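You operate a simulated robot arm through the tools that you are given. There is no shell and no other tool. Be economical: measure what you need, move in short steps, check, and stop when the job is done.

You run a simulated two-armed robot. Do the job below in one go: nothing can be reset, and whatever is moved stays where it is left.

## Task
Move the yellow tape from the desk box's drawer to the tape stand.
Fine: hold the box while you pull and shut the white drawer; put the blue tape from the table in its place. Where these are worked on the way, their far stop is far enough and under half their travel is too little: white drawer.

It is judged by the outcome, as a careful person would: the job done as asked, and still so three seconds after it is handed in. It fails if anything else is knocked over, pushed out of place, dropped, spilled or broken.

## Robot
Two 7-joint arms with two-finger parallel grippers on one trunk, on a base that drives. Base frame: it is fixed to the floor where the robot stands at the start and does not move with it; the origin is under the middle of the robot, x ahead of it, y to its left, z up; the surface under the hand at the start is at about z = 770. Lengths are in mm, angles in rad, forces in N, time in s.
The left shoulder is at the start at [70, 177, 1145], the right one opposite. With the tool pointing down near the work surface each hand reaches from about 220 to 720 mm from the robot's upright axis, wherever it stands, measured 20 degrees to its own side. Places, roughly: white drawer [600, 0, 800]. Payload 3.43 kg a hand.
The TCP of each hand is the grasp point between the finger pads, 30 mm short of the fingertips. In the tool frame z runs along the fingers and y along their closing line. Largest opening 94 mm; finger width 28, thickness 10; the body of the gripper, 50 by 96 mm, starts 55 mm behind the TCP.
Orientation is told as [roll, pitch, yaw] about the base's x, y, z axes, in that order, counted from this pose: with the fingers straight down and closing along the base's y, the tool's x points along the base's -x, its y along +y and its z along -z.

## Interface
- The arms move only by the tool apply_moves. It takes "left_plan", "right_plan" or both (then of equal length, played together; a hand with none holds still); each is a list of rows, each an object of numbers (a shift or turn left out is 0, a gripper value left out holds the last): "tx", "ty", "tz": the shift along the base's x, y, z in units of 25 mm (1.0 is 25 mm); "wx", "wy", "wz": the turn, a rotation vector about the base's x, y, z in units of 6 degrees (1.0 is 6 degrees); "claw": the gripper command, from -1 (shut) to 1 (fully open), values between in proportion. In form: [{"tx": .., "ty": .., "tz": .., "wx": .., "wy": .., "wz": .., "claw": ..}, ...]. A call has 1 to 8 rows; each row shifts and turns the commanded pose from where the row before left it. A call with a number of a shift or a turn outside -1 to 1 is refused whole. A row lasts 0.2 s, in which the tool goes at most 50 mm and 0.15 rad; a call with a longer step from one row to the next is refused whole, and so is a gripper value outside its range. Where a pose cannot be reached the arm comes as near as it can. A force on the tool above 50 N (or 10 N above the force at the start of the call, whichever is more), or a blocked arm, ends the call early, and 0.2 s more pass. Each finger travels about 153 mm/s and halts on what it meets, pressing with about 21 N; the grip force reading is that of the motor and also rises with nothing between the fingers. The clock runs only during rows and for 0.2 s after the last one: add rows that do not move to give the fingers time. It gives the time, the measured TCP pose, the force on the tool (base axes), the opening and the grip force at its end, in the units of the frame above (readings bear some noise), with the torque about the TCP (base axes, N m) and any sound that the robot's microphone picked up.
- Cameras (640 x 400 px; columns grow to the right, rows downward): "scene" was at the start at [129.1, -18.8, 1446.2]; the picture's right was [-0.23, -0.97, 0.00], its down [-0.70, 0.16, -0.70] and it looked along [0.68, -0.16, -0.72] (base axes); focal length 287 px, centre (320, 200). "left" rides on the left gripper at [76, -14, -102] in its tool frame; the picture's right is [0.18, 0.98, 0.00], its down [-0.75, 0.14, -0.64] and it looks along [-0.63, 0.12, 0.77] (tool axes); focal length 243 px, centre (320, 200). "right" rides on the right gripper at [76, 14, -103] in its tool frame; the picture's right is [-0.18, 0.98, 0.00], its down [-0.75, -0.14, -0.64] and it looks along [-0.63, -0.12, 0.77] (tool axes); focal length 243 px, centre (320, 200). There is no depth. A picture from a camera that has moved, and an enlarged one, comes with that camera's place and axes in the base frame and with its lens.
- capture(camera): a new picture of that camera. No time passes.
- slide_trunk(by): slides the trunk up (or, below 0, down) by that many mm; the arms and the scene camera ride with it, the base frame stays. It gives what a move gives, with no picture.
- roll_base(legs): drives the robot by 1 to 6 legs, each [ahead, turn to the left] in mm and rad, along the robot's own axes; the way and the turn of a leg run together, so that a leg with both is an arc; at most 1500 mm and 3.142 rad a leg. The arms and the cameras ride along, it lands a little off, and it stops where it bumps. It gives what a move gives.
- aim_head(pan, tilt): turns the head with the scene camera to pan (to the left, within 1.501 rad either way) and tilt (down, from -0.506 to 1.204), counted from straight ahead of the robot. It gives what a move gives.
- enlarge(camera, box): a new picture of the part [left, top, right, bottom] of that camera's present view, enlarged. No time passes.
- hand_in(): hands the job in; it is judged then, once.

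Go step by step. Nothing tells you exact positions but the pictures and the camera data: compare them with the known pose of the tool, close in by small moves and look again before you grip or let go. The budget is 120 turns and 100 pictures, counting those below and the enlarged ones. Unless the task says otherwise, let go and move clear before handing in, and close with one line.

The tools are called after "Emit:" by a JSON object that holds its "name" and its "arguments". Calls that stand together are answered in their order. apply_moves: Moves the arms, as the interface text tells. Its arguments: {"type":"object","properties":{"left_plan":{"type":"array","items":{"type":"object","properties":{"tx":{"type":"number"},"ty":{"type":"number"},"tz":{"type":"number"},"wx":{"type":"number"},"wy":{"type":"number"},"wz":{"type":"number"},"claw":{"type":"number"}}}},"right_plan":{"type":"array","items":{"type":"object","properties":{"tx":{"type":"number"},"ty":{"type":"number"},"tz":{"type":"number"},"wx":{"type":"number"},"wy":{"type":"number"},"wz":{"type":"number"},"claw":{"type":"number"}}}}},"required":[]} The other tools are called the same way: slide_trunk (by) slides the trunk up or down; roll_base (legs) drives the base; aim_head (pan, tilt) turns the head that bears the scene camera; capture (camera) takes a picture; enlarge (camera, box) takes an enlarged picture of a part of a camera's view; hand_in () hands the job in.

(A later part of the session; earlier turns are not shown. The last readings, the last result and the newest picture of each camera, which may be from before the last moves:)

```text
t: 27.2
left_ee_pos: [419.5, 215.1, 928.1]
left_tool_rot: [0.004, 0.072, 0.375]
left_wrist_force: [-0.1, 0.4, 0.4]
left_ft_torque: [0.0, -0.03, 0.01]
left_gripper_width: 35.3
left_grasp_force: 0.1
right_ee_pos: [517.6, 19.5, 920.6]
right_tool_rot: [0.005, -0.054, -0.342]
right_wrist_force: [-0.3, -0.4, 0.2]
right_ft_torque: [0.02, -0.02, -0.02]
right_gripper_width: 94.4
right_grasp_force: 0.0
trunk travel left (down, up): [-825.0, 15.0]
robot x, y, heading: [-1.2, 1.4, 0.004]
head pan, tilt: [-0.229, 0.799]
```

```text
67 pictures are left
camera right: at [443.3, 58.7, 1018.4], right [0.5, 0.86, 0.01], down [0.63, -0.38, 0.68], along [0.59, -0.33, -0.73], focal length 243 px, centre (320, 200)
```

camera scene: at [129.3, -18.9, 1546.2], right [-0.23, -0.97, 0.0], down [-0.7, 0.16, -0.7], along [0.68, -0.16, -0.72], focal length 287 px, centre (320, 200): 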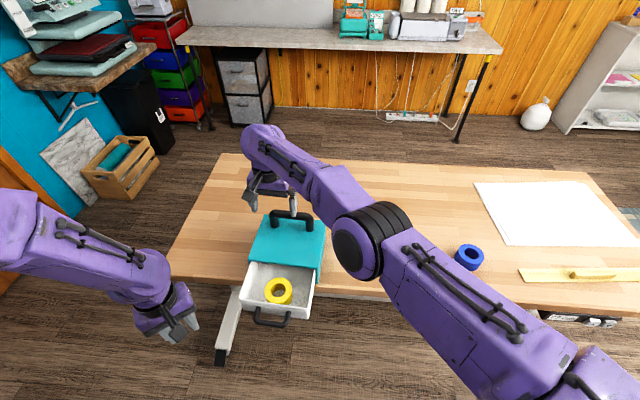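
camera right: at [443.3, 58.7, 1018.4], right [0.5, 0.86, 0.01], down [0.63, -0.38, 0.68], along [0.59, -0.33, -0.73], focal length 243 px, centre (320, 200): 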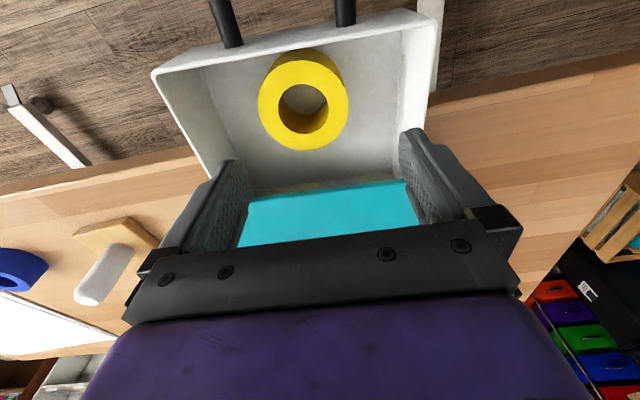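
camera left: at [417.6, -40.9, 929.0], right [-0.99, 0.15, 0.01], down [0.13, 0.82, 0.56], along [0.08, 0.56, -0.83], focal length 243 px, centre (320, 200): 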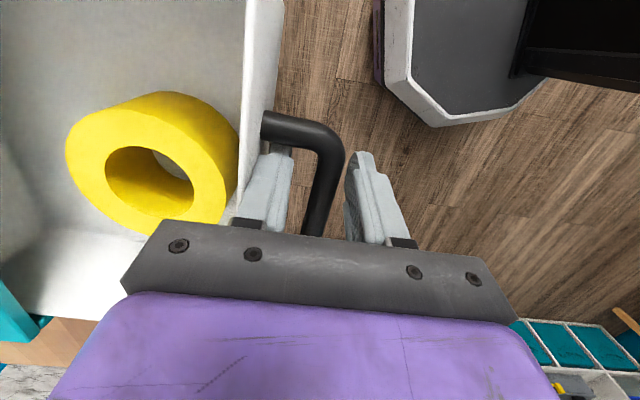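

Emit:
{"name": "apply_moves", "arguments": {"right_plan": [{"tx": -0.42, "ty": -0.4, "wx": 0.13, "wy": 0.5, "wz": -0.3}, {}, {"tz": -0.7}, {"tz": -0.6}, {"tz": -0.5}, {}]}}

Emit:
{"name": "capture", "arguments": {"camera": "right"}}

Emit:
{"name": "enlarge", "arguments": {"camera": "scene", "box": [210, 220, 350, 340]}}

```text
t: 28.6
left_ee_pos: [419.7, 215.1, 928.2]
left_tool_rot: [0.002, 0.071, 0.374]
left_wrist_force: [0.5, 0.3, -0.7]
left_ft_torque: [0.0, 0.02, 0.01]
left_gripper_width: 34.9
left_grasp_force: 0.1
right_ee_pos: [505.6, 8.3, 877.8]
right_tool_rot: [0.001, -0.001, -0.375]
right_wrist_force: [-0.4, -0.5, 0.2]
right_ft_torque: [-0.01, -0.03, -0.02]
right_gripper_width: 94.1
right_grasp_force: 0.0
trunk travel left (down, up): [-825.0, 15.0]
robot x, y, heading: [-0.8, -2.3, 0.0]
head pan, tilt: [-0.229, 0.799]
```

```text
66 pictures are left
camera right: at [439.1, 49.8, 979.3], right [0.53, 0.85, 0.0], down [0.65, -0.41, 0.64], along [0.54, -0.34, -0.77], focal length 243 px, centre (320, 200)
```

right: 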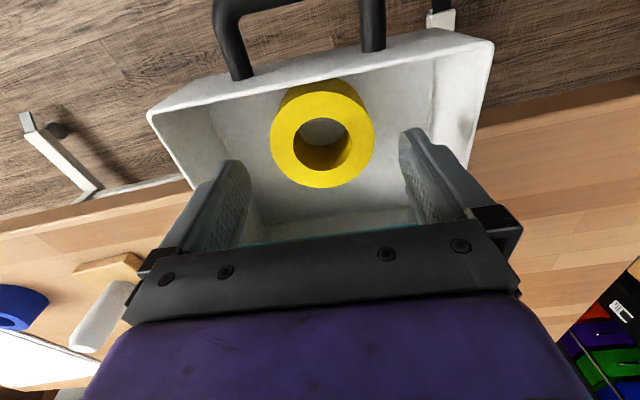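

```text
3.33 times, centred on (280, 280) of scene
camera zoom: at [129.0, -18.4, 1546.2], right [-0.23, -0.97, 0.0], down [-0.7, 0.16, -0.7], along [0.68, -0.16, -0.72], focal length 956 px, centre (453, -67)
```

zoom: 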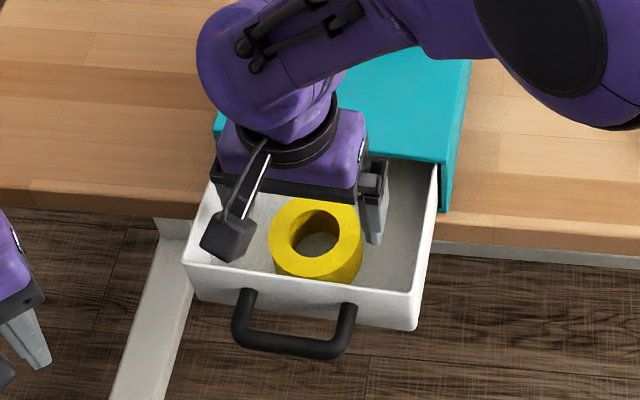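

Tape is centred between the fingers at (506, 9). Lowering to grip depth and closing in stages.

Emit:
{"name": "apply_moves", "arguments": {"right_plan": [{"tz": -0.6}, {"tz": -0.6}, {"tz": -0.5}, {"tz": -0.5}, {}]}}

Emit:
{"name": "capture", "arguments": {"camera": "right"}}

```text
t: 29.8
left_ee_pos: [419.3, 215.0, 928.3]
left_tool_rot: [0.002, 0.071, 0.376]
left_wrist_force: [0.3, -0.2, -0.6]
left_ft_torque: [0.01, 0.0, -0.02]
left_gripper_width: 35.4
left_grasp_force: 0.1
right_ee_pos: [506.1, 8.5, 821.0]
right_tool_rot: [0.002, -0.001, -0.373]
right_wrist_force: [0.6, 0.1, 0.3]
right_ft_torque: [0.01, -0.01, 0.0]
right_gripper_width: 94.0
right_grasp_force: 0.1
trunk travel left (down, up): [-825.0, 15.0]
robot x, y, heading: [-0.6, -0.0, -0.001]
head pan, tilt: [-0.229, 0.799]
```

```text
64 pictures are left
camera right: at [439.8, 49.8, 923.5], right [0.53, 0.85, 0.0], down [0.65, -0.41, 0.64], along [0.54, -0.34, -0.77], focal length 243 px, centre (320, 200)
```

right: 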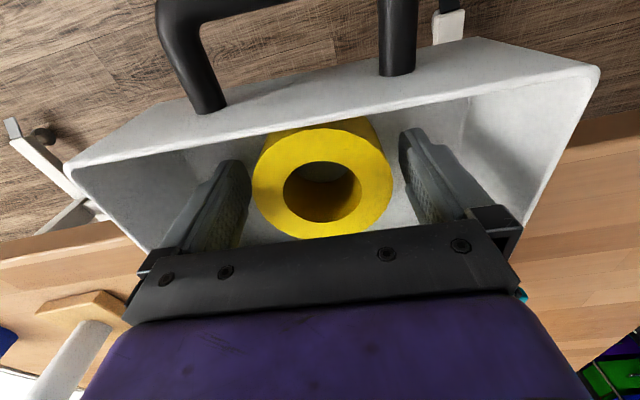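

Fingers straddle the tape. Closing.

Emit:
{"name": "apply_moves", "arguments": {"right_plan": [{"claw": 0.7}, {"claw": 0.4}, {"claw": -0.2}, {}]}}

Emit:
{"name": "capture", "arguments": {"camera": "right"}}

```text
t: 30.8
left_ee_pos: [419.4, 215.9, 927.8]
left_tool_rot: [0.003, 0.071, 0.374]
left_wrist_force: [-1.2, 0.0, -0.1]
left_ft_torque: [-0.03, 0.0, -0.01]
left_gripper_width: 35.4
left_grasp_force: 0.0
right_ee_pos: [506.2, 9.7, 821.7]
right_tool_rot: [0.001, 0.002, -0.373]
right_wrist_force: [0.2, -0.4, 0.0]
right_ft_torque: [0.0, 0.02, 0.02]
right_gripper_width: 78.7
right_grasp_force: 21.5
trunk travel left (down, up): [-825.0, 15.0]
robot x, y, heading: [-0.8, -0.6, 0.002]
head pan, tilt: [-0.229, 0.799]
```

```text
63 pictures are left
camera right: at [439.8, 49.8, 923.5], right [0.53, 0.85, 0.0], down [0.65, -0.41, 0.64], along [0.54, -0.34, -0.77], focal length 243 px, centre (320, 200)
```

right: 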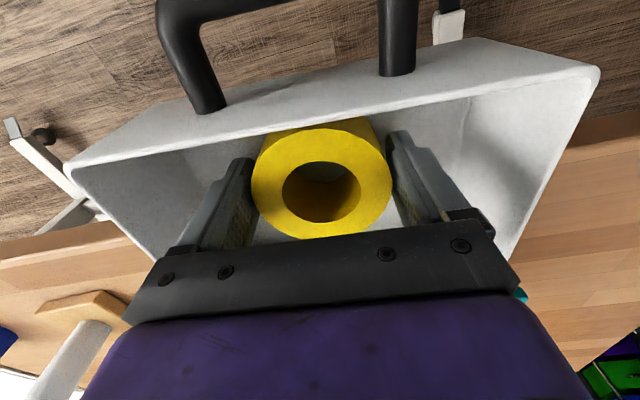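

Gripped at 79 mm. Lifting straight up.

Emit:
{"name": "apply_moves", "arguments": {"right_plan": [{"tz": 0.4}, {"tz": 0.7}, {"tz": 0.8}, {"tz": 0.9}, {"tz": 0.9}, {"tz": 0.9}, {}]}}

Emit:
{"name": "capture", "arguments": {"camera": "right"}}

Emit:
{"name": "capture", "arguments": {"camera": "scene"}}

```text
t: 32.4
left_ee_pos: [419.8, 217.2, 928.4]
left_tool_rot: [0.003, 0.072, 0.376]
left_wrist_force: [0.2, -0.1, -0.8]
left_ft_torque: [-0.02, 0.01, 0.02]
left_gripper_width: 35.3
left_grasp_force: 0.0
right_ee_pos: [506.1, 6.5, 937.8]
right_tool_rot: [0.004, 0.003, -0.376]
right_wrist_force: [1.0, -0.6, -0.7]
right_ft_torque: [0.02, -0.02, 0.01]
right_gripper_width: 78.5
right_grasp_force: 21.2
trunk travel left (down, up): [-825.0, 15.0]
robot x, y, heading: [2.0, 2.1, -0.0]
head pan, tilt: [-0.229, 0.799]
```

```text
62 pictures are left
camera right: at [439.6, 48.0, 1039.8], right [0.53, 0.85, 0.0], down [0.65, -0.41, 0.64], along [0.54, -0.34, -0.77], focal length 243 px, centre (320, 200)
```

right: 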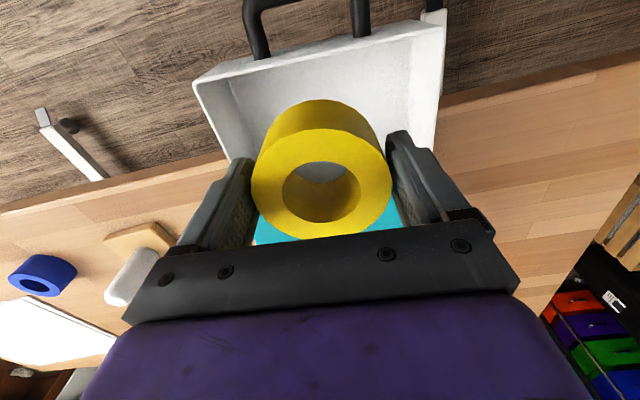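

```text
61 pictures are left
camera scene: at [129.4, -18.4, 1546.2], right [-0.23, -0.97, 0.0], down [-0.7, 0.16, -0.7], along [0.68, -0.16, -0.72], focal length 287 px, centre (320, 200)
```

scene: 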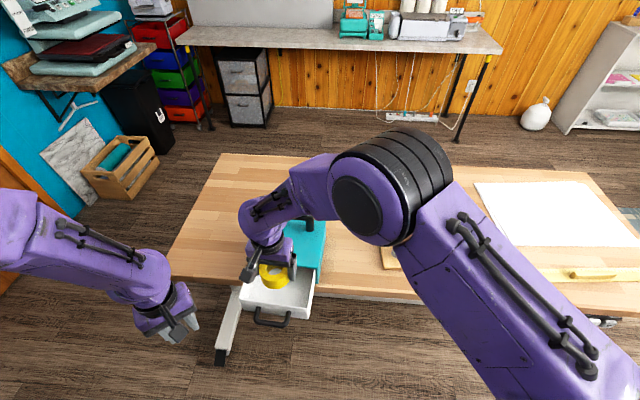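

Tape is held level and clear. Carrying it over toward the stand.

Emit:
{"name": "apply_moves", "arguments": {"right_plan": [{"ty": -0.6, "tx": 0.1, "wz": 0.2}, {"ty": -1, "tx": 0.15, "wz": 0.4}, {"ty": -1, "tx": 0.15, "wz": 0.4}, {"ty": -1, "tx": 0.15, "wz": 0.4}, {"ty": -1, "tx": 0.15, "wz": 0.4}, {"ty": -1, "tx": 0.15, "wz": 0.4}, {"ty": -1, "tx": 0.15, "wz": 0.4}, {"ty": -1, "tx": 0.15, "wz": 0.4}]}}

Emit:
{"name": "apply_moves", "arguments": {"right_plan": [{"ty": -1, "tx": 0.15, "wz": 0.4}, {"ty": -1, "tx": 0.15, "wz": 0.17}, {"ty": -1, "tx": 0.15}, {"ty": -1, "tx": 0.15}, {"ty": -0.6}, {"ty": -0.6}, {}]}}

Emit:
{"name": "capture", "arguments": {"camera": "right"}}

Emit:
{"name": "capture", "arguments": {"camera": "scene"}}

```text
t: 34.2
left_ee_pos: [420.1, 215.2, 927.3]
left_tool_rot: [0.004, 0.07, 0.376]
left_wrist_force: [0.5, -0.4, -0.3]
left_ft_torque: [0.0, -0.02, -0.03]
left_gripper_width: 35.0
left_grasp_force: 0.1
right_ee_pos: [535.1, -182.2, 934.4]
right_tool_rot: [0.003, 0.0, -0.06]
right_wrist_force: [0.2, -0.4, -1.2]
right_ft_torque: [-0.01, -0.01, -0.03]
right_gripper_width: 78.8
right_grasp_force: 21.5
trunk travel left (down, up): [-825.0, 15.0]
robot x, y, heading: [0.5, -0.6, -0.001]
head pan, tilt: [-0.229, 0.799]
```

```text
t: 35.8
left_ee_pos: [419.3, 215.3, 927.2]
left_tool_rot: [0.003, 0.072, 0.375]
left_wrist_force: [0.3, -0.6, -0.1]
left_ft_torque: [-0.02, 0.03, 0.01]
left_gripper_width: 35.3
left_grasp_force: 0.1
right_ee_pos: [550.3, -311.6, 934.5]
right_tool_rot: [0.003, 0.002, 0.0]
right_wrist_force: [-0.1, 0.5, -1.0]
right_ft_torque: [0.01, 0.0, 0.01]
right_gripper_width: 78.9
right_grasp_force: 20.8
trunk travel left (down, up): [-825.0, 15.0]
robot x, y, heading: [0.6, 1.3, 0.003]
head pan, tilt: [-0.229, 0.799]
```

```text
60 pictures are left
camera right: at [473.6, -298.2, 1037.6], right [0.18, 0.98, 0.0], down [0.75, -0.14, 0.64], along [0.63, -0.12, -0.77], focal length 243 px, centre (320, 200)
```

right: 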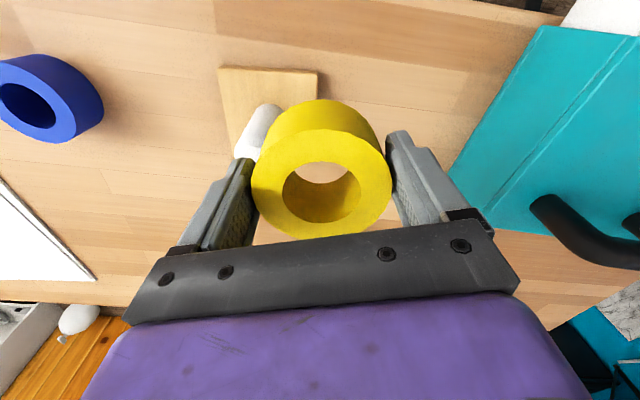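

```text
59 pictures are left
camera scene: at [129.4, -18.9, 1546.2], right [-0.23, -0.97, 0.0], down [-0.7, 0.16, -0.7], along [0.68, -0.16, -0.72], focal length 287 px, centre (320, 200)
```

scene: 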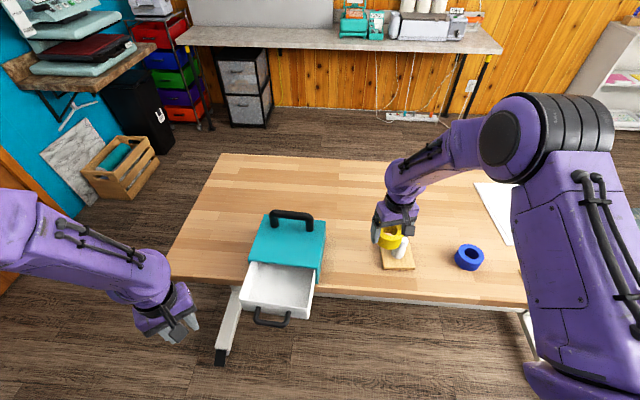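

Emit:
{"name": "enlarge", "arguments": {"camera": "scene", "box": [360, 200, 440, 280]}}

```text
5.00 times, centred on (400, 240) of scene
camera zoom: at [129.4, -18.9, 1546.2], right [-0.23, -0.97, 0.0], down [-0.7, 0.16, -0.7], along [0.68, -0.16, -0.72], focal length 1434 px, centre (-80, 0)
```

zoom: 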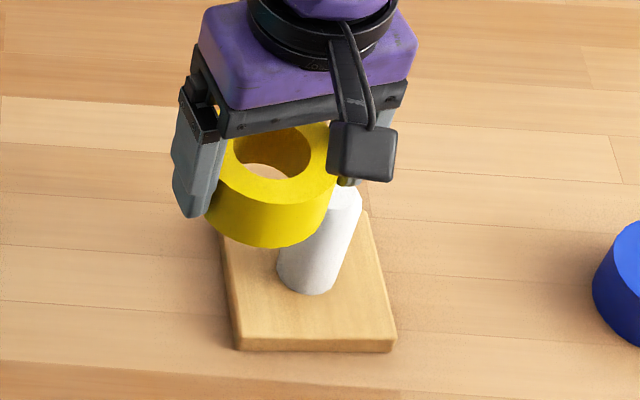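

Peg axis estimated at (565.5, -369), the tape hole about 4 mm ahead of the TCP. Aligning above the peg.

Emit:
{"name": "apply_moves", "arguments": {"right_plan": [{"ty": -0.8, "tx": 0.15}, {"ty": -0.8, "tx": 0.15}, {"ty": -0.66, "tx": 0.15}, {}, {}]}}

Emit:
{"name": "enlarge", "arguments": {"camera": "right", "box": [220, 60, 420, 260]}}

Emit:
{"name": "enlarge", "arguments": {"camera": "scene", "box": [370, 200, 450, 280]}}

```text
t: 37.0
left_ee_pos: [418.3, 216.1, 928.6]
left_tool_rot: [0.003, 0.073, 0.375]
left_wrist_force: [0.4, 0.7, -1.0]
left_ft_torque: [0.03, 0.02, 0.03]
left_gripper_width: 35.4
left_grasp_force: 0.1
right_ee_pos: [561.7, -366.5, 936.7]
right_tool_rot: [0.003, 0.002, 0.001]
right_wrist_force: [0.7, 0.2, -0.4]
right_ft_torque: [0.0, -0.02, -0.01]
right_gripper_width: 78.4
right_grasp_force: 21.1
trunk travel left (down, up): [-825.0, 15.0]
robot x, y, heading: [-2.1, -0.8, 0.003]
head pan, tilt: [-0.229, 0.799]
```

```text
2.00 times, centred on (320, 160) of right
camera zoom: at [484.6, -354.2, 1038.3], right [0.18, 0.98, 0.0], down [0.75, -0.14, 0.64], along [0.63, -0.12, -0.77], focal length 485 px, centre (320, 280)
```

zoom: 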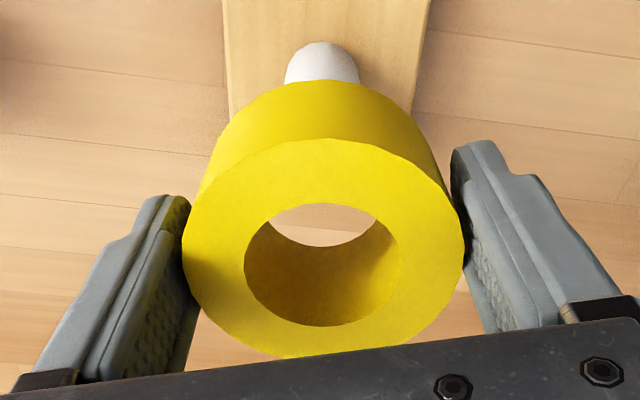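

```text
5.00 times, centred on (410, 240) of scene
camera zoom: at [129.2, -18.8, 1546.2], right [-0.23, -0.97, 0.0], down [-0.7, 0.16, -0.7], along [0.68, -0.16, -0.72], focal length 1434 px, centre (-130, 0)
```

zoom: 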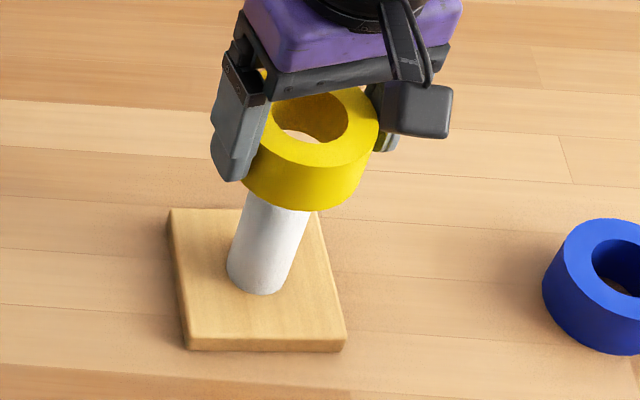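

By both cameras the tape hole sits about (+4, -1.5) mm off the peg axis. Correcting and lowering slightly.

Emit:
{"name": "apply_moves", "arguments": {"right_plan": [{"tx": -0.14, "ty": 0.06}, {"tz": -0.5}, {"tz": -0.3}, {}]}}

Emit:
{"name": "enlarge", "arguments": {"camera": "scene", "box": [370, 200, 450, 280]}}

Emit:
{"name": "enlarge", "arguments": {"camera": "right", "box": [220, 60, 420, 260]}}

```text
t: 38.0
left_ee_pos: [418.9, 215.8, 928.3]
left_tool_rot: [0.003, 0.072, 0.375]
left_wrist_force: [0.5, -0.5, -0.5]
left_ft_torque: [0.02, 0.01, 0.0]
left_gripper_width: 35.2
left_grasp_force: 0.1
right_ee_pos: [556.0, -364.9, 916.6]
right_tool_rot: [0.003, 0.003, 0.0]
right_wrist_force: [-0.4, -0.1, -0.5]
right_ft_torque: [-0.01, 0.03, -0.02]
right_gripper_width: 78.4
right_grasp_force: 21.1
trunk travel left (down, up): [-825.0, 15.0]
robot x, y, heading: [-1.3, -0.2, 0.001]
head pan, tilt: [-0.229, 0.799]
```

```text
5.00 times, centred on (410, 240) of scene
camera zoom: at [128.9, -18.7, 1546.2], right [-0.23, -0.97, 0.0], down [-0.7, 0.16, -0.7], along [0.68, -0.16, -0.72], focal length 1434 px, centre (-130, 0)
```

zoom: 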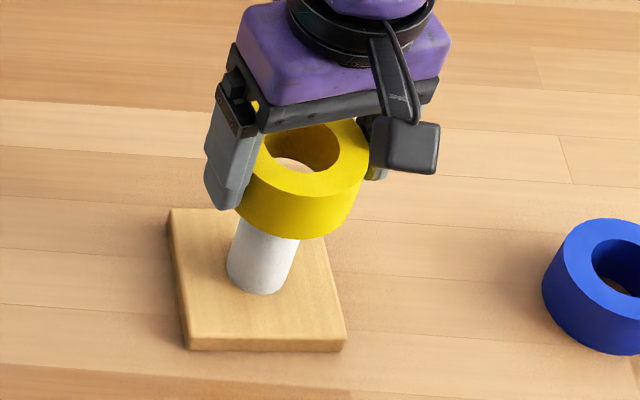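

```text
2.00 times, centred on (320, 160) of right
camera zoom: at [480.2, -352.1, 1018.3], right [0.18, 0.98, 0.0], down [0.75, -0.14, 0.64], along [0.63, -0.12, -0.77], focal length 485 px, centre (320, 280)
```

zoom: 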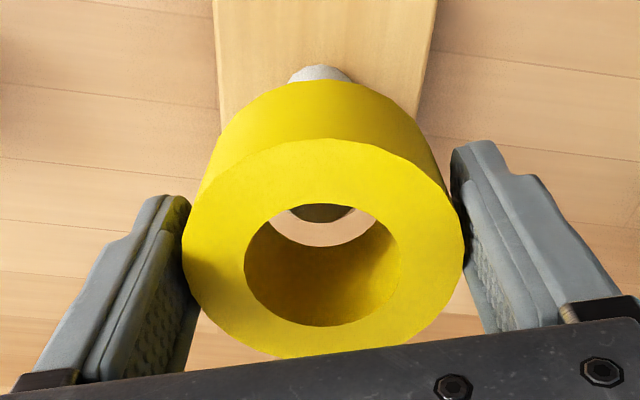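

The peg top is visible through the hole, nearly centred. Small nudge and lowering over the peg.

Emit:
{"name": "apply_moves", "arguments": {"right_plan": [{"tx": 0.04, "ty": -0.06}, {"tz": -0.4}, {"tz": -0.4}, {"tz": -0.4}, {}]}}

Emit:
{"name": "enlarge", "arguments": {"camera": "right", "box": [220, 60, 420, 260]}}

Emit:
{"name": "enlarge", "arguments": {"camera": "scene", "box": [370, 200, 450, 280]}}

```text
t: 39.2
left_ee_pos: [418.9, 215.7, 928.4]
left_tool_rot: [0.002, 0.071, 0.375]
left_wrist_force: [0.3, -0.4, -0.6]
left_ft_torque: [0.02, 0.01, -0.02]
left_gripper_width: 35.4
left_grasp_force: 0.0
right_ee_pos: [558.3, -366.1, 886.6]
right_tool_rot: [0.003, 0.002, 0.001]
right_wrist_force: [0.4, -0.1, -0.7]
right_ft_torque: [-0.02, -0.01, 0.02]
right_gripper_width: 78.4
right_grasp_force: 20.9
trunk travel left (down, up): [-825.0, 15.0]
robot x, y, heading: [-2.1, 0.9, -0.001]
head pan, tilt: [-0.229, 0.799]
```

```text
2.00 times, centred on (320, 160) of right
camera zoom: at [481.5, -353.0, 988.0], right [0.18, 0.98, 0.0], down [0.75, -0.14, 0.64], along [0.63, -0.12, -0.77], focal length 485 px, centre (320, 280)
```

zoom: 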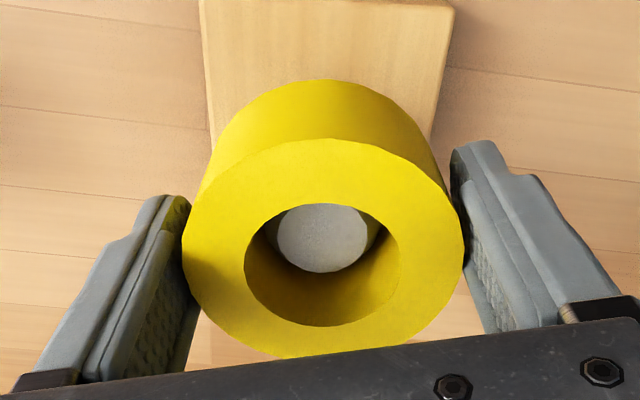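

```text
5.00 times, centred on (410, 240) of scene
camera zoom: at [129.1, -18.8, 1546.2], right [-0.23, -0.97, 0.0], down [-0.7, 0.16, -0.7], along [0.68, -0.16, -0.72], focal length 1434 px, centre (-130, 0)
```

zoom: 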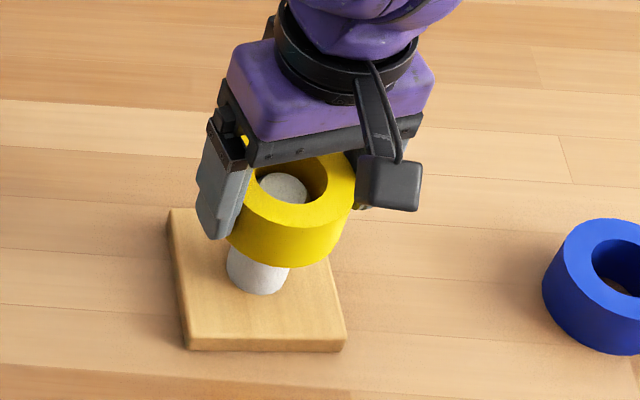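

The peg is inside the hole. Lowering further, watching the force.

Emit:
{"name": "apply_moves", "arguments": {"right_plan": [{"tz": -0.4}, {"tz": -0.4}, {"tz": -0.4}, {"tz": -0.4}, {}]}}

Emit:
{"name": "enlarge", "arguments": {"camera": "right", "box": [220, 60, 420, 260]}}

Emit:
{"name": "enlarge", "arguments": {"camera": "scene", "box": [370, 200, 450, 280]}}

```text
t: 40.4
left_ee_pos: [419.8, 214.5, 927.9]
left_tool_rot: [0.0, 0.072, 0.375]
left_wrist_force: [0.5, 0.1, -0.2]
left_ft_torque: [-0.01, 0.0, 0.03]
left_gripper_width: 35.2
left_grasp_force: 0.1
right_ee_pos: [559.2, -367.2, 847.2]
right_tool_rot: [0.002, 0.002, 0.0]
right_wrist_force: [0.6, -0.1, -0.3]
right_ft_torque: [-0.03, 0.01, 0.0]
right_gripper_width: 78.2
right_grasp_force: 21.0
trunk travel left (down, up): [-825.0, 15.0]
robot x, y, heading: [-0.1, -0.2, 0.001]
head pan, tilt: [-0.229, 0.799]
```

```text
2.00 times, centred on (320, 160) of right
camera zoom: at [482.3, -354.2, 948.7], right [0.18, 0.98, 0.0], down [0.75, -0.14, 0.64], along [0.63, -0.12, -0.77], focal length 485 px, centre (320, 280)
```

zoom: 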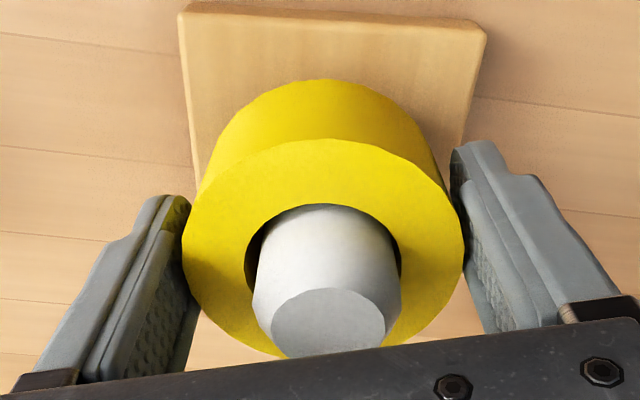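

```text
5.00 times, centred on (410, 240) of scene
camera zoom: at [129.1, -18.8, 1546.2], right [-0.23, -0.97, 0.0], down [-0.7, 0.16, -0.7], along [0.68, -0.16, -0.72], focal length 1434 px, centre (-130, 0)
```

zoom: 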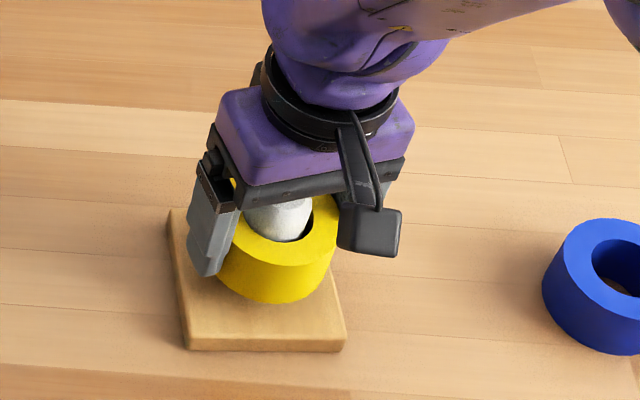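

Emit:
{"name": "apply_moves", "arguments": {"right_plan": [{"tz": -0.3}, {"tz": -0.3}, {}]}}

Emit:
{"name": "enlarge", "arguments": {"camera": "scene", "box": [370, 200, 450, 280]}}

```text
t: 41.2
left_ee_pos: [418.3, 215.0, 928.1]
left_tool_rot: [0.002, 0.071, 0.377]
left_wrist_force: [0.2, -0.7, 0.6]
left_ft_torque: [0.01, -0.01, 0.01]
left_gripper_width: 35.5
left_grasp_force: 0.0
right_ee_pos: [558.5, -367.8, 831.6]
right_tool_rot: [0.001, 0.002, 0.001]
right_wrist_force: [0.6, -0.4, -0.9]
right_ft_torque: [-0.05, -0.01, -0.01]
right_gripper_width: 78.2
right_grasp_force: 21.1
trunk travel left (down, up): [-825.0, 15.0]
robot x, y, heading: [-2.7, 5.2, 0.002]
head pan, tilt: [-0.229, 0.799]
```

```text
5.00 times, centred on (410, 240) of scene
camera zoom: at [129.1, -18.8, 1546.2], right [-0.23, -0.97, 0.0], down [-0.7, 0.16, -0.7], along [0.68, -0.16, -0.72], focal length 1434 px, centre (-130, 0)
```

zoom: 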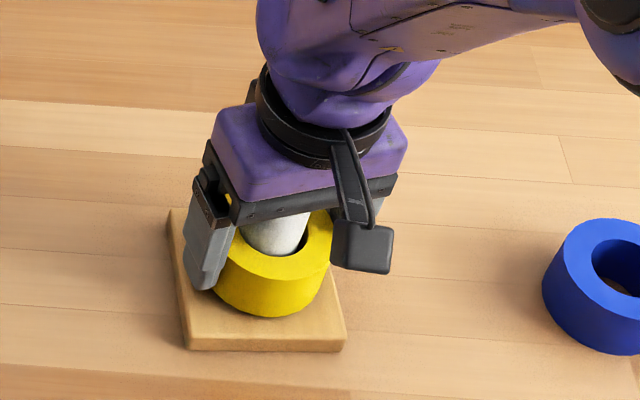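

Nearly seated. A last few mm, then open and rise straight up.

Emit:
{"name": "apply_moves", "arguments": {"right_plan": [{"tz": -0.16}, {}, {"claw": 0.75}, {"claw": 1}, {}]}}

Emit:
{"name": "apply_moves", "arguments": {"right_plan": [{"tz": 0.5}, {"tz": 0.7}, {"tz": 0.8}, {"tz": 0.8}, {"tz": 0.8}, {"tz": 0.8}, {}]}}

Emit:
{"name": "enlarge", "arguments": {"camera": "scene", "box": [360, 180, 480, 280]}}

Emit:
{"name": "capture", "arguments": {"camera": "right"}}

```text
t: 42.4
left_ee_pos: [420.2, 215.2, 928.1]
left_tool_rot: [0.001, 0.073, 0.375]
left_wrist_force: [-1.0, 0.7, 0.9]
left_ft_torque: [0.0, 0.04, -0.01]
left_gripper_width: 35.5
left_grasp_force: 0.1
right_ee_pos: [559.3, -368.7, 827.6]
right_tool_rot: [0.0, 0.0, 0.002]
right_wrist_force: [0.2, -0.5, 0.3]
right_ft_torque: [0.02, -0.01, 0.02]
right_gripper_width: 93.7
right_grasp_force: 0.0
trunk travel left (down, up): [-825.0, 15.0]
robot x, y, heading: [-2.2, 1.4, -0.002]
head pan, tilt: [-0.229, 0.799]
```

```text
t: 44.0
left_ee_pos: [418.7, 215.6, 928.8]
left_tool_rot: [0.001, 0.072, 0.375]
left_wrist_force: [0.1, 0.2, 0.4]
left_ft_torque: [-0.03, -0.03, -0.03]
left_gripper_width: 35.2
left_grasp_force: 0.1
right_ee_pos: [559.0, -366.5, 939.8]
right_tool_rot: [0.002, 0.003, 0.0]
right_wrist_force: [0.5, -0.1, 0.1]
right_ft_torque: [0.01, -0.02, 0.0]
right_gripper_width: 94.0
right_grasp_force: 0.0
trunk travel left (down, up): [-825.0, 15.0]
robot x, y, heading: [1.8, 0.8, -0.002]
head pan, tilt: [-0.229, 0.799]
```

```text
4.00 times, centred on (420, 230) of scene
camera zoom: at [129.4, -19.1, 1546.1], right [-0.23, -0.97, 0.0], down [-0.7, 0.16, -0.7], along [0.68, -0.16, -0.72], focal length 1147 px, centre (-80, 80)
```

zoom: 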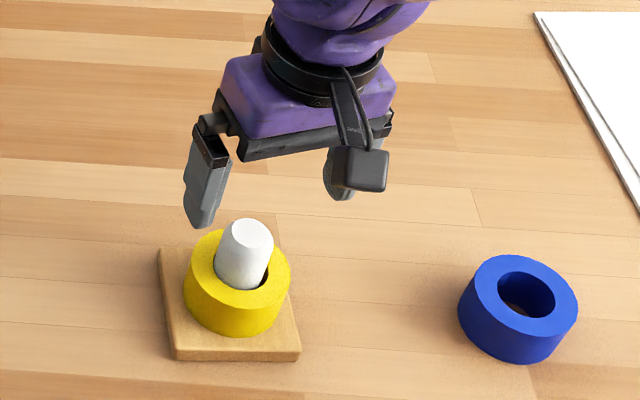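

```text
47 pictures are left
camera right: at [481.8, -353.7, 1040.8], right [0.18, 0.98, 0.0], down [0.75, -0.14, 0.64], along [0.63, -0.12, -0.77], focal length 243 px, centre (320, 200)
```

right: 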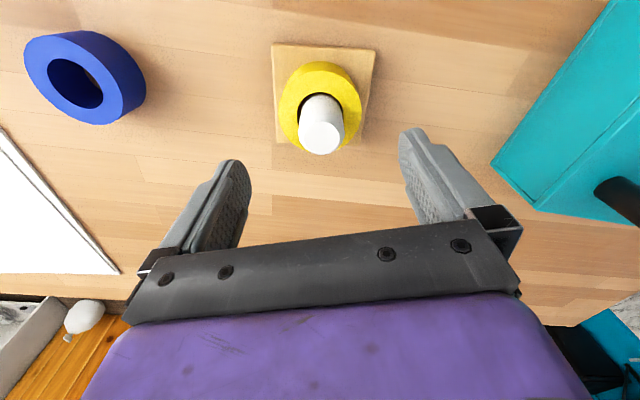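

The yellow tape sits on the stand around its post. Next I'll put the blue tape into the drawer in its place, so I'm moving the right hand above it, near (504, -581).

Emit:
{"name": "apply_moves", "arguments": {"right_plan": [{"ty": -1, "tx": -0.2}, {"ty": -1, "tx": -0.3}, {"ty": -1, "tx": -0.3}, {"ty": -1, "tx": -0.3}, {"ty": -1, "tx": -0.3}, {"ty": -1, "tx": -0.3}, {"ty": -1, "tx": -0.3}, {"ty": -1, "tx": -0.2}]}}

Emit:
{"name": "apply_moves", "arguments": {"right_plan": [{"ty": -0.55, "tz": -0.5}, {"tz": -0.7}, {"tz": -0.7}, {}]}}

Emit:
{"name": "capture", "arguments": {"camera": "right"}}

Emit:
{"name": "capture", "arguments": {"camera": "scene"}}

```text
t: 45.8
left_ee_pos: [419.2, 214.9, 927.2]
left_tool_rot: [0.003, 0.071, 0.377]
left_wrist_force: [0.1, -0.3, 0.5]
left_ft_torque: [0.03, 0.03, -0.01]
left_gripper_width: 35.1
left_grasp_force: 0.0
right_ee_pos: [504.4, -565.9, 938.6]
right_tool_rot: [0.006, 0.0, 0.002]
right_wrist_force: [-0.1, 0.0, -1.5]
right_ft_torque: [0.05, 0.01, -0.03]
right_gripper_width: 94.2
right_grasp_force: 0.1
trunk travel left (down, up): [-825.0, 15.0]
robot x, y, heading: [-3.1, -2.5, -0.001]
head pan, tilt: [-0.229, 0.799]
```

```text
t: 46.8
left_ee_pos: [420.0, 215.0, 929.1]
left_tool_rot: [0.001, 0.07, 0.376]
left_wrist_force: [-0.7, -0.6, 1.5]
left_ft_torque: [-0.01, -0.02, -0.01]
left_gripper_width: 35.2
left_grasp_force: 0.2
right_ee_pos: [503.4, -580.8, 890.9]
right_tool_rot: [0.002, -0.001, -0.002]
right_wrist_force: [0.4, -0.3, -0.2]
right_ft_torque: [0.01, -0.06, 0.0]
right_gripper_width: 94.1
right_grasp_force: 0.1
trunk travel left (down, up): [-825.0, 15.0]
robot x, y, heading: [-1.3, -0.9, -0.002]
head pan, tilt: [-0.229, 0.799]
```

```text
46 pictures are left
camera right: at [425.7, -567.2, 992.3], right [0.18, 0.98, 0.0], down [0.75, -0.14, 0.64], along [0.63, -0.12, -0.77], focal length 243 px, centre (320, 200)
```

right: 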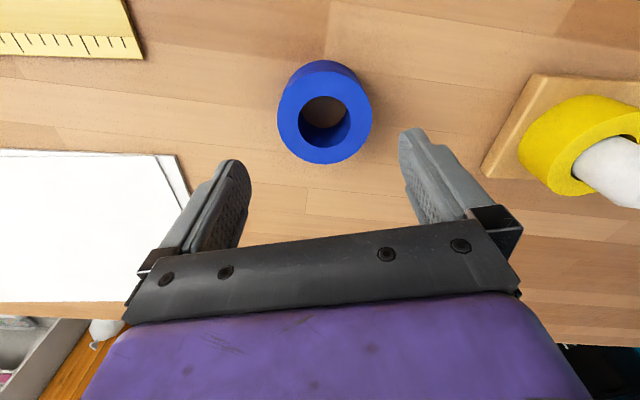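

```text
45 pictures are left
camera scene: at [128.9, -19.2, 1546.2], right [-0.23, -0.97, 0.0], down [-0.7, 0.16, -0.7], along [0.68, -0.16, -0.72], focal length 287 px, centre (320, 200)
```

scene: 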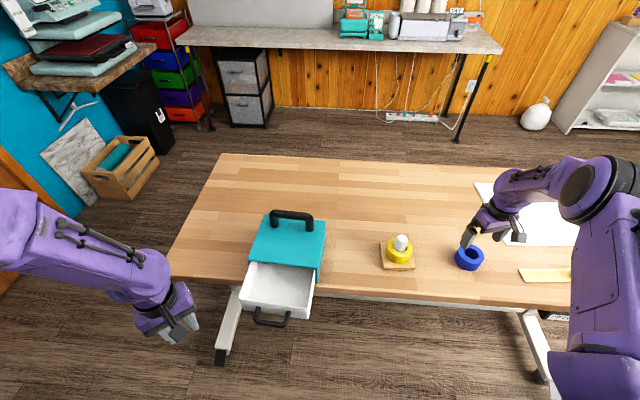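

Emit:
{"name": "apply_moves", "arguments": {"right_plan": [{"tz": -0.6, "ty": 0.05}, {"tz": -0.6}, {"tz": -0.4}, {}]}}

Emit:
{"name": "capture", "arguments": {"camera": "right"}}

```text
t: 47.8
left_ee_pos: [419.2, 215.7, 927.9]
left_tool_rot: [0.002, 0.071, 0.375]
left_wrist_force: [0.1, 0.9, 0.3]
left_ft_torque: [0.01, 0.03, 0.02]
left_gripper_width: 35.4
left_grasp_force: 0.0
right_ee_pos: [505.4, -579.8, 849.6]
right_tool_rot: [0.002, 0.001, 0.001]
right_wrist_force: [-0.2, 0.1, 0.2]
right_ft_torque: [-0.01, -0.01, 0.0]
right_gripper_width: 93.9
right_grasp_force: 0.1
trunk travel left (down, up): [-825.0, 15.0]
robot x, y, heading: [1.4, -1.7, -0.003]
head pan, tilt: [-0.229, 0.799]
```

```text
44 pictures are left
camera right: at [427.7, -566.6, 951.8], right [0.18, 0.98, 0.0], down [0.75, -0.14, 0.64], along [0.63, -0.12, -0.77], focal length 243 px, centre (320, 200)
```

right: 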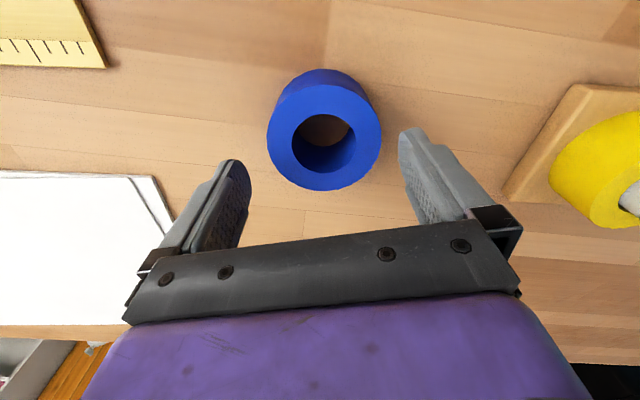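

Emit:
{"name": "apply_moves", "arguments": {"right_plan": [{"tz": -0.5, "tx": -0.1, "ty": 0.05}, {"tz": -0.5}, {"tz": -0.5}, {}]}}

Emit:
{"name": "capture", "arguments": {"camera": "right"}}

```text
t: 48.8
left_ee_pos: [420.1, 215.7, 928.6]
left_tool_rot: [0.001, 0.072, 0.374]
left_wrist_force: [0.1, -0.2, -0.7]
left_ft_torque: [-0.01, 0.0, 0.05]
left_gripper_width: 35.3
left_grasp_force: 0.1
right_ee_pos: [501.2, -579.2, 813.6]
right_tool_rot: [0.001, 0.0, 0.002]
right_wrist_force: [-0.3, -0.2, 0.0]
right_ft_torque: [-0.01, -0.01, 0.01]
right_gripper_width: 94.1
right_grasp_force: 0.1
trunk travel left (down, up): [-825.0, 15.0]
robot x, y, heading: [1.6, -0.3, 0.003]
head pan, tilt: [-0.229, 0.799]
```

```text
43 pictures are left
camera right: at [424.3, -565.4, 915.5], right [0.18, 0.98, 0.0], down [0.75, -0.14, 0.64], along [0.63, -0.12, -0.77], focal length 243 px, centre (320, 200)
```

right: 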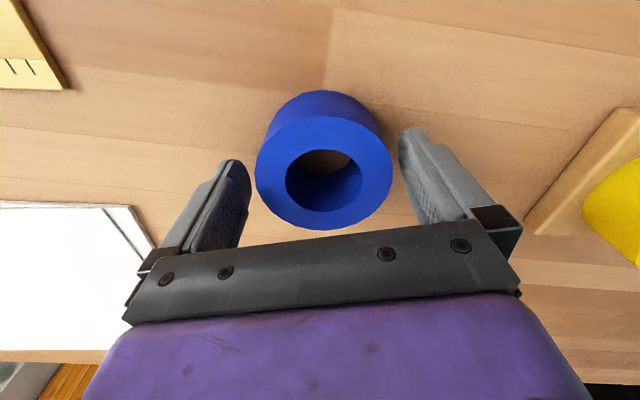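

Well centred. Closing on the blue tape and lifting.

Emit:
{"name": "apply_moves", "arguments": {"right_plan": [{"claw": 0.75}, {"claw": 0.5}, {"claw": -0.2}, {}]}}

Emit:
{"name": "apply_moves", "arguments": {"right_plan": [{"tz": 0.4}, {"tz": 0.8}, {"tz": 0.9}, {"tz": 0.9}, {"tz": 0.9}, {"tz": 0.9}, {"tz": 0.5}, {}]}}

Emit:
{"name": "capture", "arguments": {"camera": "right"}}

```text
t: 49.8
left_ee_pos: [419.0, 216.0, 928.8]
left_tool_rot: [0.001, 0.072, 0.375]
left_wrist_force: [0.0, 0.3, -0.7]
left_ft_torque: [0.03, 0.04, 0.01]
left_gripper_width: 35.5
left_grasp_force: 0.1
right_ee_pos: [502.3, -579.3, 814.0]
right_tool_rot: [0.004, 0.001, -0.001]
right_wrist_force: [-0.5, 0.6, -0.3]
right_ft_torque: [-0.03, -0.05, 0.0]
right_gripper_width: 80.4
right_grasp_force: 20.9
trunk travel left (down, up): [-825.0, 15.0]
robot x, y, heading: [-2.7, 0.1, -0.0]
head pan, tilt: [-0.229, 0.799]
```

```text
t: 51.6
left_ee_pos: [419.1, 214.0, 928.0]
left_tool_rot: [0.001, 0.072, 0.375]
left_wrist_force: [0.8, -0.1, 0.3]
left_ft_torque: [-0.01, 0.0, -0.01]
left_gripper_width: 35.2
left_grasp_force: 0.1
right_ee_pos: [502.1, -578.5, 944.2]
right_tool_rot: [0.002, 0.003, 0.001]
right_wrist_force: [-0.1, 0.2, -1.2]
right_ft_torque: [0.0, 0.02, 0.02]
right_gripper_width: 80.2
right_grasp_force: 21.0
trunk travel left (down, up): [-825.0, 15.0]
robot x, y, heading: [-0.0, 3.1, 0.001]
head pan, tilt: [-0.229, 0.799]
```

```text
42 pictures are left
camera right: at [424.8, -565.2, 1046.7], right [0.18, 0.98, 0.0], down [0.75, -0.14, 0.64], along [0.63, -0.12, -0.77], focal length 243 px, centre (320, 200)
```

right: 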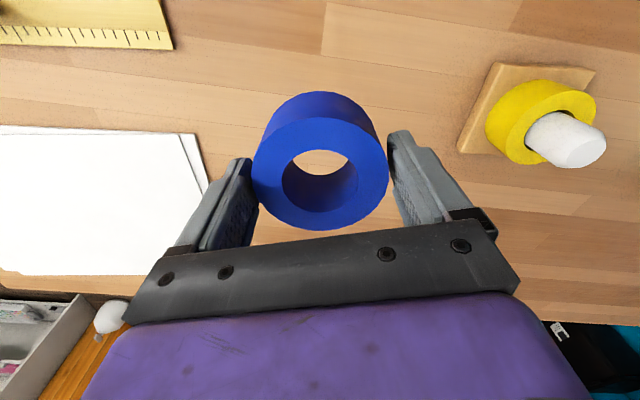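

Blue tape held. Carrying it back to the drawer.

Emit:
{"name": "apply_moves", "arguments": {"right_plan": [{"ty": 0.7}, {"ty": 1}, {"ty": 1}, {"ty": 1}, {"ty": 1}, {"ty": 1}, {"ty": 1}, {"ty": 1}]}}

Emit:
{"name": "apply_moves", "arguments": {"right_plan": [{"ty": 1, "wz": -0.4}, {"ty": 1, "wz": -0.4}, {"ty": 1, "wz": -0.4}, {"ty": 1, "wz": -0.4}, {"ty": 1, "wz": -0.4}, {"ty": 1, "wz": -0.4}, {"ty": 1, "wz": -0.4}, {"ty": 1, "wz": -0.4}]}}

Emit:
{"name": "apply_moves", "arguments": {"right_plan": [{"ty": 1, "wz": -0.37}, {"ty": 1}, {"ty": 1}, {"ty": 1}, {"ty": 1}, {"ty": 1}, {"ty": 1}, {}]}}

Emit:
{"name": "capture", "arguments": {"camera": "right"}}

Emit:
{"name": "enlarge", "arguments": {"camera": "scene", "box": [210, 200, 350, 340]}}

```text
t: 53.4
left_ee_pos: [418.9, 216.5, 927.9]
left_tool_rot: [0.001, 0.073, 0.376]
left_wrist_force: [-0.7, 0.9, 0.2]
left_ft_torque: [-0.03, 0.01, 0.01]
left_gripper_width: 35.1
left_grasp_force: 0.0
right_ee_pos: [500.9, -384.0, 946.8]
right_tool_rot: [0.003, 0.001, 0.0]
right_wrist_force: [0.2, 0.0, -1.0]
right_ft_torque: [0.02, 0.0, -0.01]
right_gripper_width: 80.5
right_grasp_force: 20.5
trunk travel left (down, up): [-825.0, 15.0]
robot x, y, heading: [2.6, 0.8, -0.003]
head pan, tilt: [-0.229, 0.799]
```

```text
t: 55.2
left_ee_pos: [418.5, 216.6, 927.9]
left_tool_rot: [0.001, 0.072, 0.375]
left_wrist_force: [0.1, 0.5, 0.4]
left_ft_torque: [-0.01, 0.0, 0.01]
left_gripper_width: 35.1
left_grasp_force: 0.0
right_ee_pos: [501.0, -183.1, 946.3]
right_tool_rot: [0.003, 0.002, -0.337]
right_wrist_force: [-0.5, -1.1, -0.7]
right_ft_torque: [0.01, 0.04, 0.01]
right_gripper_width: 80.5
right_grasp_force: 20.9
trunk travel left (down, up): [-825.0, 15.0]
robot x, y, heading: [-0.5, -0.0, -0.002]
head pan, tilt: [-0.229, 0.799]
```

```text
t: 57.0
left_ee_pos: [419.4, 215.6, 927.8]
left_tool_rot: [0.001, 0.073, 0.376]
left_wrist_force: [0.5, 0.3, 0.1]
left_ft_torque: [-0.02, 0.01, -0.02]
left_gripper_width: 35.4
left_grasp_force: 0.1
right_ee_pos: [504.6, -14.1, 946.6]
right_tool_rot: [0.01, 0.008, -0.39]
right_wrist_force: [0.0, 0.5, -0.3]
right_ft_torque: [0.0, -0.02, -0.02]
right_gripper_width: 80.4
right_grasp_force: 20.8
trunk travel left (down, up): [-825.0, 15.0]
robot x, y, heading: [-1.5, -0.8, -0.003]
head pan, tilt: [-0.229, 0.799]
```

```text
41 pictures are left
camera right: at [438.4, 26.1, 1048.8], right [0.54, 0.84, 0.01], down [0.65, -0.43, 0.63], along [0.54, -0.34, -0.77], focal length 243 px, centre (320, 200)
```

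right: 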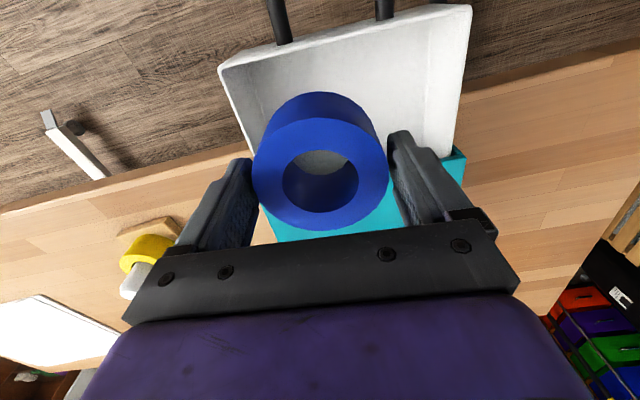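

```text
2.86 times, centred on (280, 270) of scene
camera zoom: at [129.1, -19.1, 1546.2], right [-0.23, -0.97, 0.0], down [-0.7, 0.16, -0.7], along [0.68, -0.16, -0.72], focal length 820 px, centre (434, 0)
```

zoom: 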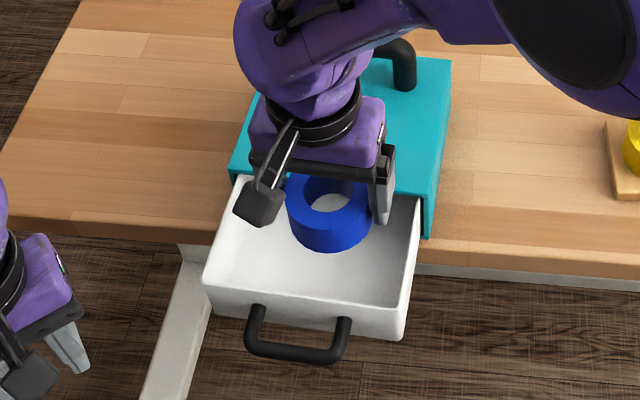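

Shifting to the yellow tape's former spot, then lowering.

Emit:
{"name": "apply_moves", "arguments": {"right_plan": [{"ty": 0.5, "tx": 0.05}, {"ty": 0.4, "tz": -0.4}, {"tz": -0.7}, {"tz": -0.7}, {"tz": -0.7}, {"tz": -0.7}, {}]}}

Emit:
{"name": "capture", "arguments": {"camera": "right"}}

```text
t: 58.6
left_ee_pos: [419.3, 216.2, 928.5]
left_tool_rot: [0.003, 0.07, 0.376]
left_wrist_force: [-0.7, -0.3, -0.2]
left_ft_torque: [0.03, -0.03, -0.04]
left_gripper_width: 35.5
left_grasp_force: 0.1
right_ee_pos: [503.6, 11.4, 865.0]
right_tool_rot: [0.004, 0.0, -0.375]
right_wrist_force: [-0.6, -0.2, -0.9]
right_ft_torque: [0.0, -0.02, 0.01]
right_gripper_width: 80.4
right_grasp_force: 21.0
trunk travel left (down, up): [-825.0, 15.0]
robot x, y, heading: [0.1, 1.7, 0.0]
head pan, tilt: [-0.229, 0.799]
```

```text
39 pictures are left
camera right: at [436.7, 52.2, 967.8], right [0.53, 0.85, 0.0], down [0.65, -0.41, 0.64], along [0.54, -0.34, -0.77], focal length 243 px, centre (320, 200)
```

right: 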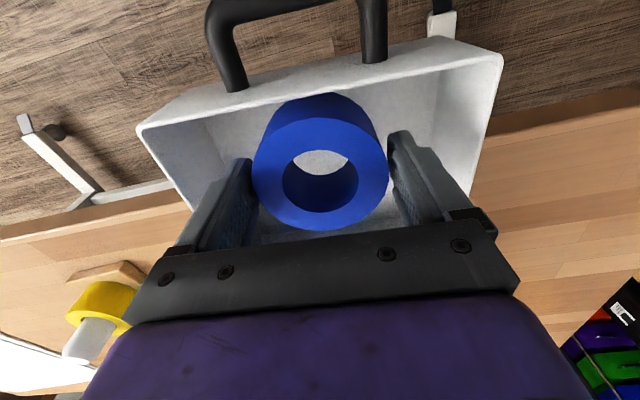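

Emit:
{"name": "apply_moves", "arguments": {"right_plan": [{"tx": 0.28, "ty": -0.15}, {"tz": -0.5}, {"tz": -0.5}, {"tz": -0.4}, {}]}}

Emit:
{"name": "capture", "arguments": {"camera": "right"}}

Emit:
{"name": "enlarge", "arguments": {"camera": "scene", "box": [220, 230, 340, 340]}}

```text
t: 59.8
left_ee_pos: [419.0, 215.8, 928.5]
left_tool_rot: [0.002, 0.071, 0.376]
left_wrist_force: [-0.2, 0.7, 0.5]
left_ft_torque: [0.02, 0.04, -0.02]
left_gripper_width: 35.3
left_grasp_force: 0.1
right_ee_pos: [509.2, 7.1, 831.0]
right_tool_rot: [0.001, 0.002, -0.375]
right_wrist_force: [-0.3, -0.9, -0.9]
right_ft_torque: [0.01, 0.03, -0.02]
right_gripper_width: 80.6
right_grasp_force: 21.0
trunk travel left (down, up): [-825.0, 15.0]
robot x, y, heading: [0.9, -0.7, -0.003]
head pan, tilt: [-0.229, 0.799]
```

```text
38 pictures are left
camera right: at [443.2, 47.5, 932.2], right [0.53, 0.85, 0.0], down [0.65, -0.41, 0.64], along [0.54, -0.34, -0.77], focal length 243 px, centre (320, 200)
```

right: 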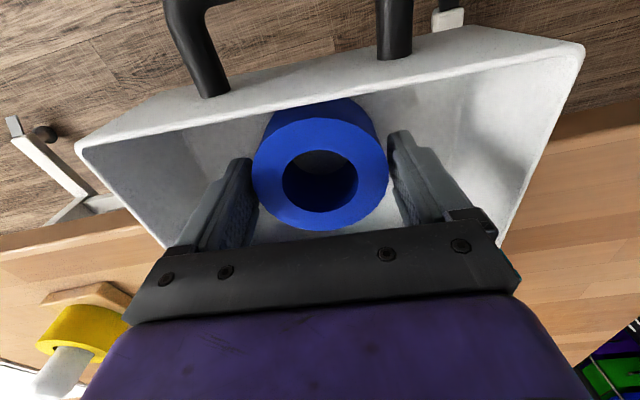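

```text
3.64 times, centred on (280, 285) of scene
camera zoom: at [129.0, -18.5, 1546.2], right [-0.23, -0.97, 0.0], down [-0.7, 0.16, -0.7], along [0.68, -0.16, -0.72], focal length 1043 px, centre (466, -109)
```

zoom: 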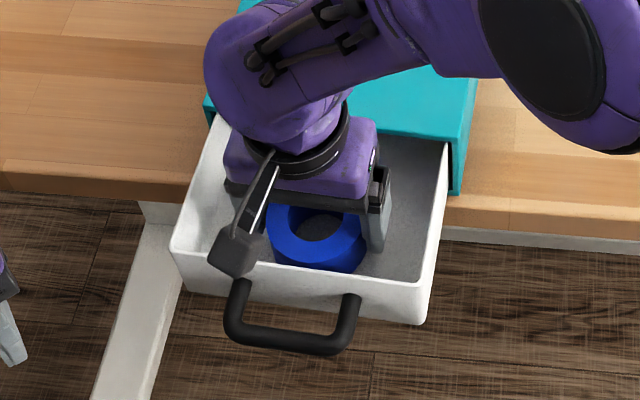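

Emit:
{"name": "apply_moves", "arguments": {"right_plan": [{"tz": -0.15}, {"tz": -0.12}, {}]}}

```text
t: 60.6
left_ee_pos: [418.1, 216.6, 928.4]
left_tool_rot: [0.002, 0.069, 0.376]
left_wrist_force: [-0.5, 0.2, 0.5]
left_ft_torque: [0.04, 0.02, -0.04]
left_gripper_width: 35.5
left_grasp_force: 0.0
right_ee_pos: [510.2, 8.8, 825.2]
right_tool_rot: [0.003, -0.001, -0.373]
right_wrist_force: [0.1, 1.9, 15.3]
right_ft_torque: [-0.24, -0.34, 0.13]
right_gripper_width: 80.8
right_grasp_force: 20.9
trunk travel left (down, up): [-825.0, 15.0]
robot x, y, heading: [1.0, -4.2, 0.004]
head pan, tilt: [-0.229, 0.799]
```

The tape touches the drawer floor (15 N). Easing up 2 mm, opening, and rising straight up.

Emit:
{"name": "apply_moves", "arguments": {"right_plan": [{"tz": 0.06}, {"claw": 0.85}, {"claw": 1}, {}, {"tz": 0.5}, {"tz": 0.8}, {"tz": 1}, {"tz": 1}]}}

Emit:
{"name": "capture", "arguments": {"camera": "right"}}

```text
t: 62.4
left_ee_pos: [420.1, 216.4, 928.5]
left_tool_rot: [0.002, 0.07, 0.373]
left_wrist_force: [-0.6, 1.1, 0.8]
left_ft_torque: [-0.01, 0.0, -0.03]
left_gripper_width: 35.3
left_grasp_force: 0.1
right_ee_pos: [508.4, 8.5, 906.6]
right_tool_rot: [0.001, -0.002, -0.374]
right_wrist_force: [-0.9, -0.2, -0.3]
right_ft_torque: [0.0, 0.0, 0.02]
right_gripper_width: 94.1
right_grasp_force: 0.0
trunk travel left (down, up): [-825.0, 15.0]
robot x, y, heading: [2.6, -0.3, 0.004]
head pan, tilt: [-0.229, 0.799]
```

```text
36 pictures are left
camera right: at [441.9, 48.4, 1008.7], right [0.53, 0.85, 0.0], down [0.65, -0.41, 0.64], along [0.54, -0.34, -0.77], focal length 243 px, centre (320, 200)
```

right: 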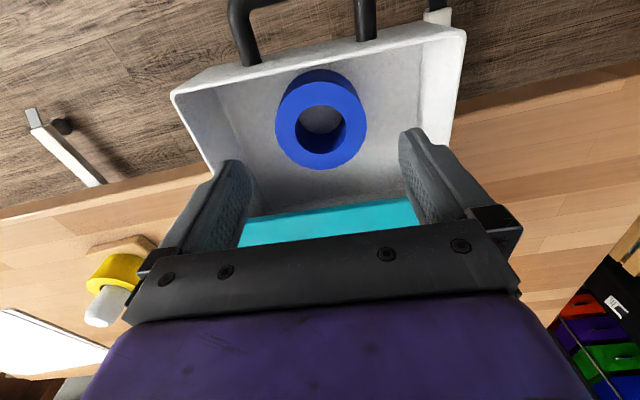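

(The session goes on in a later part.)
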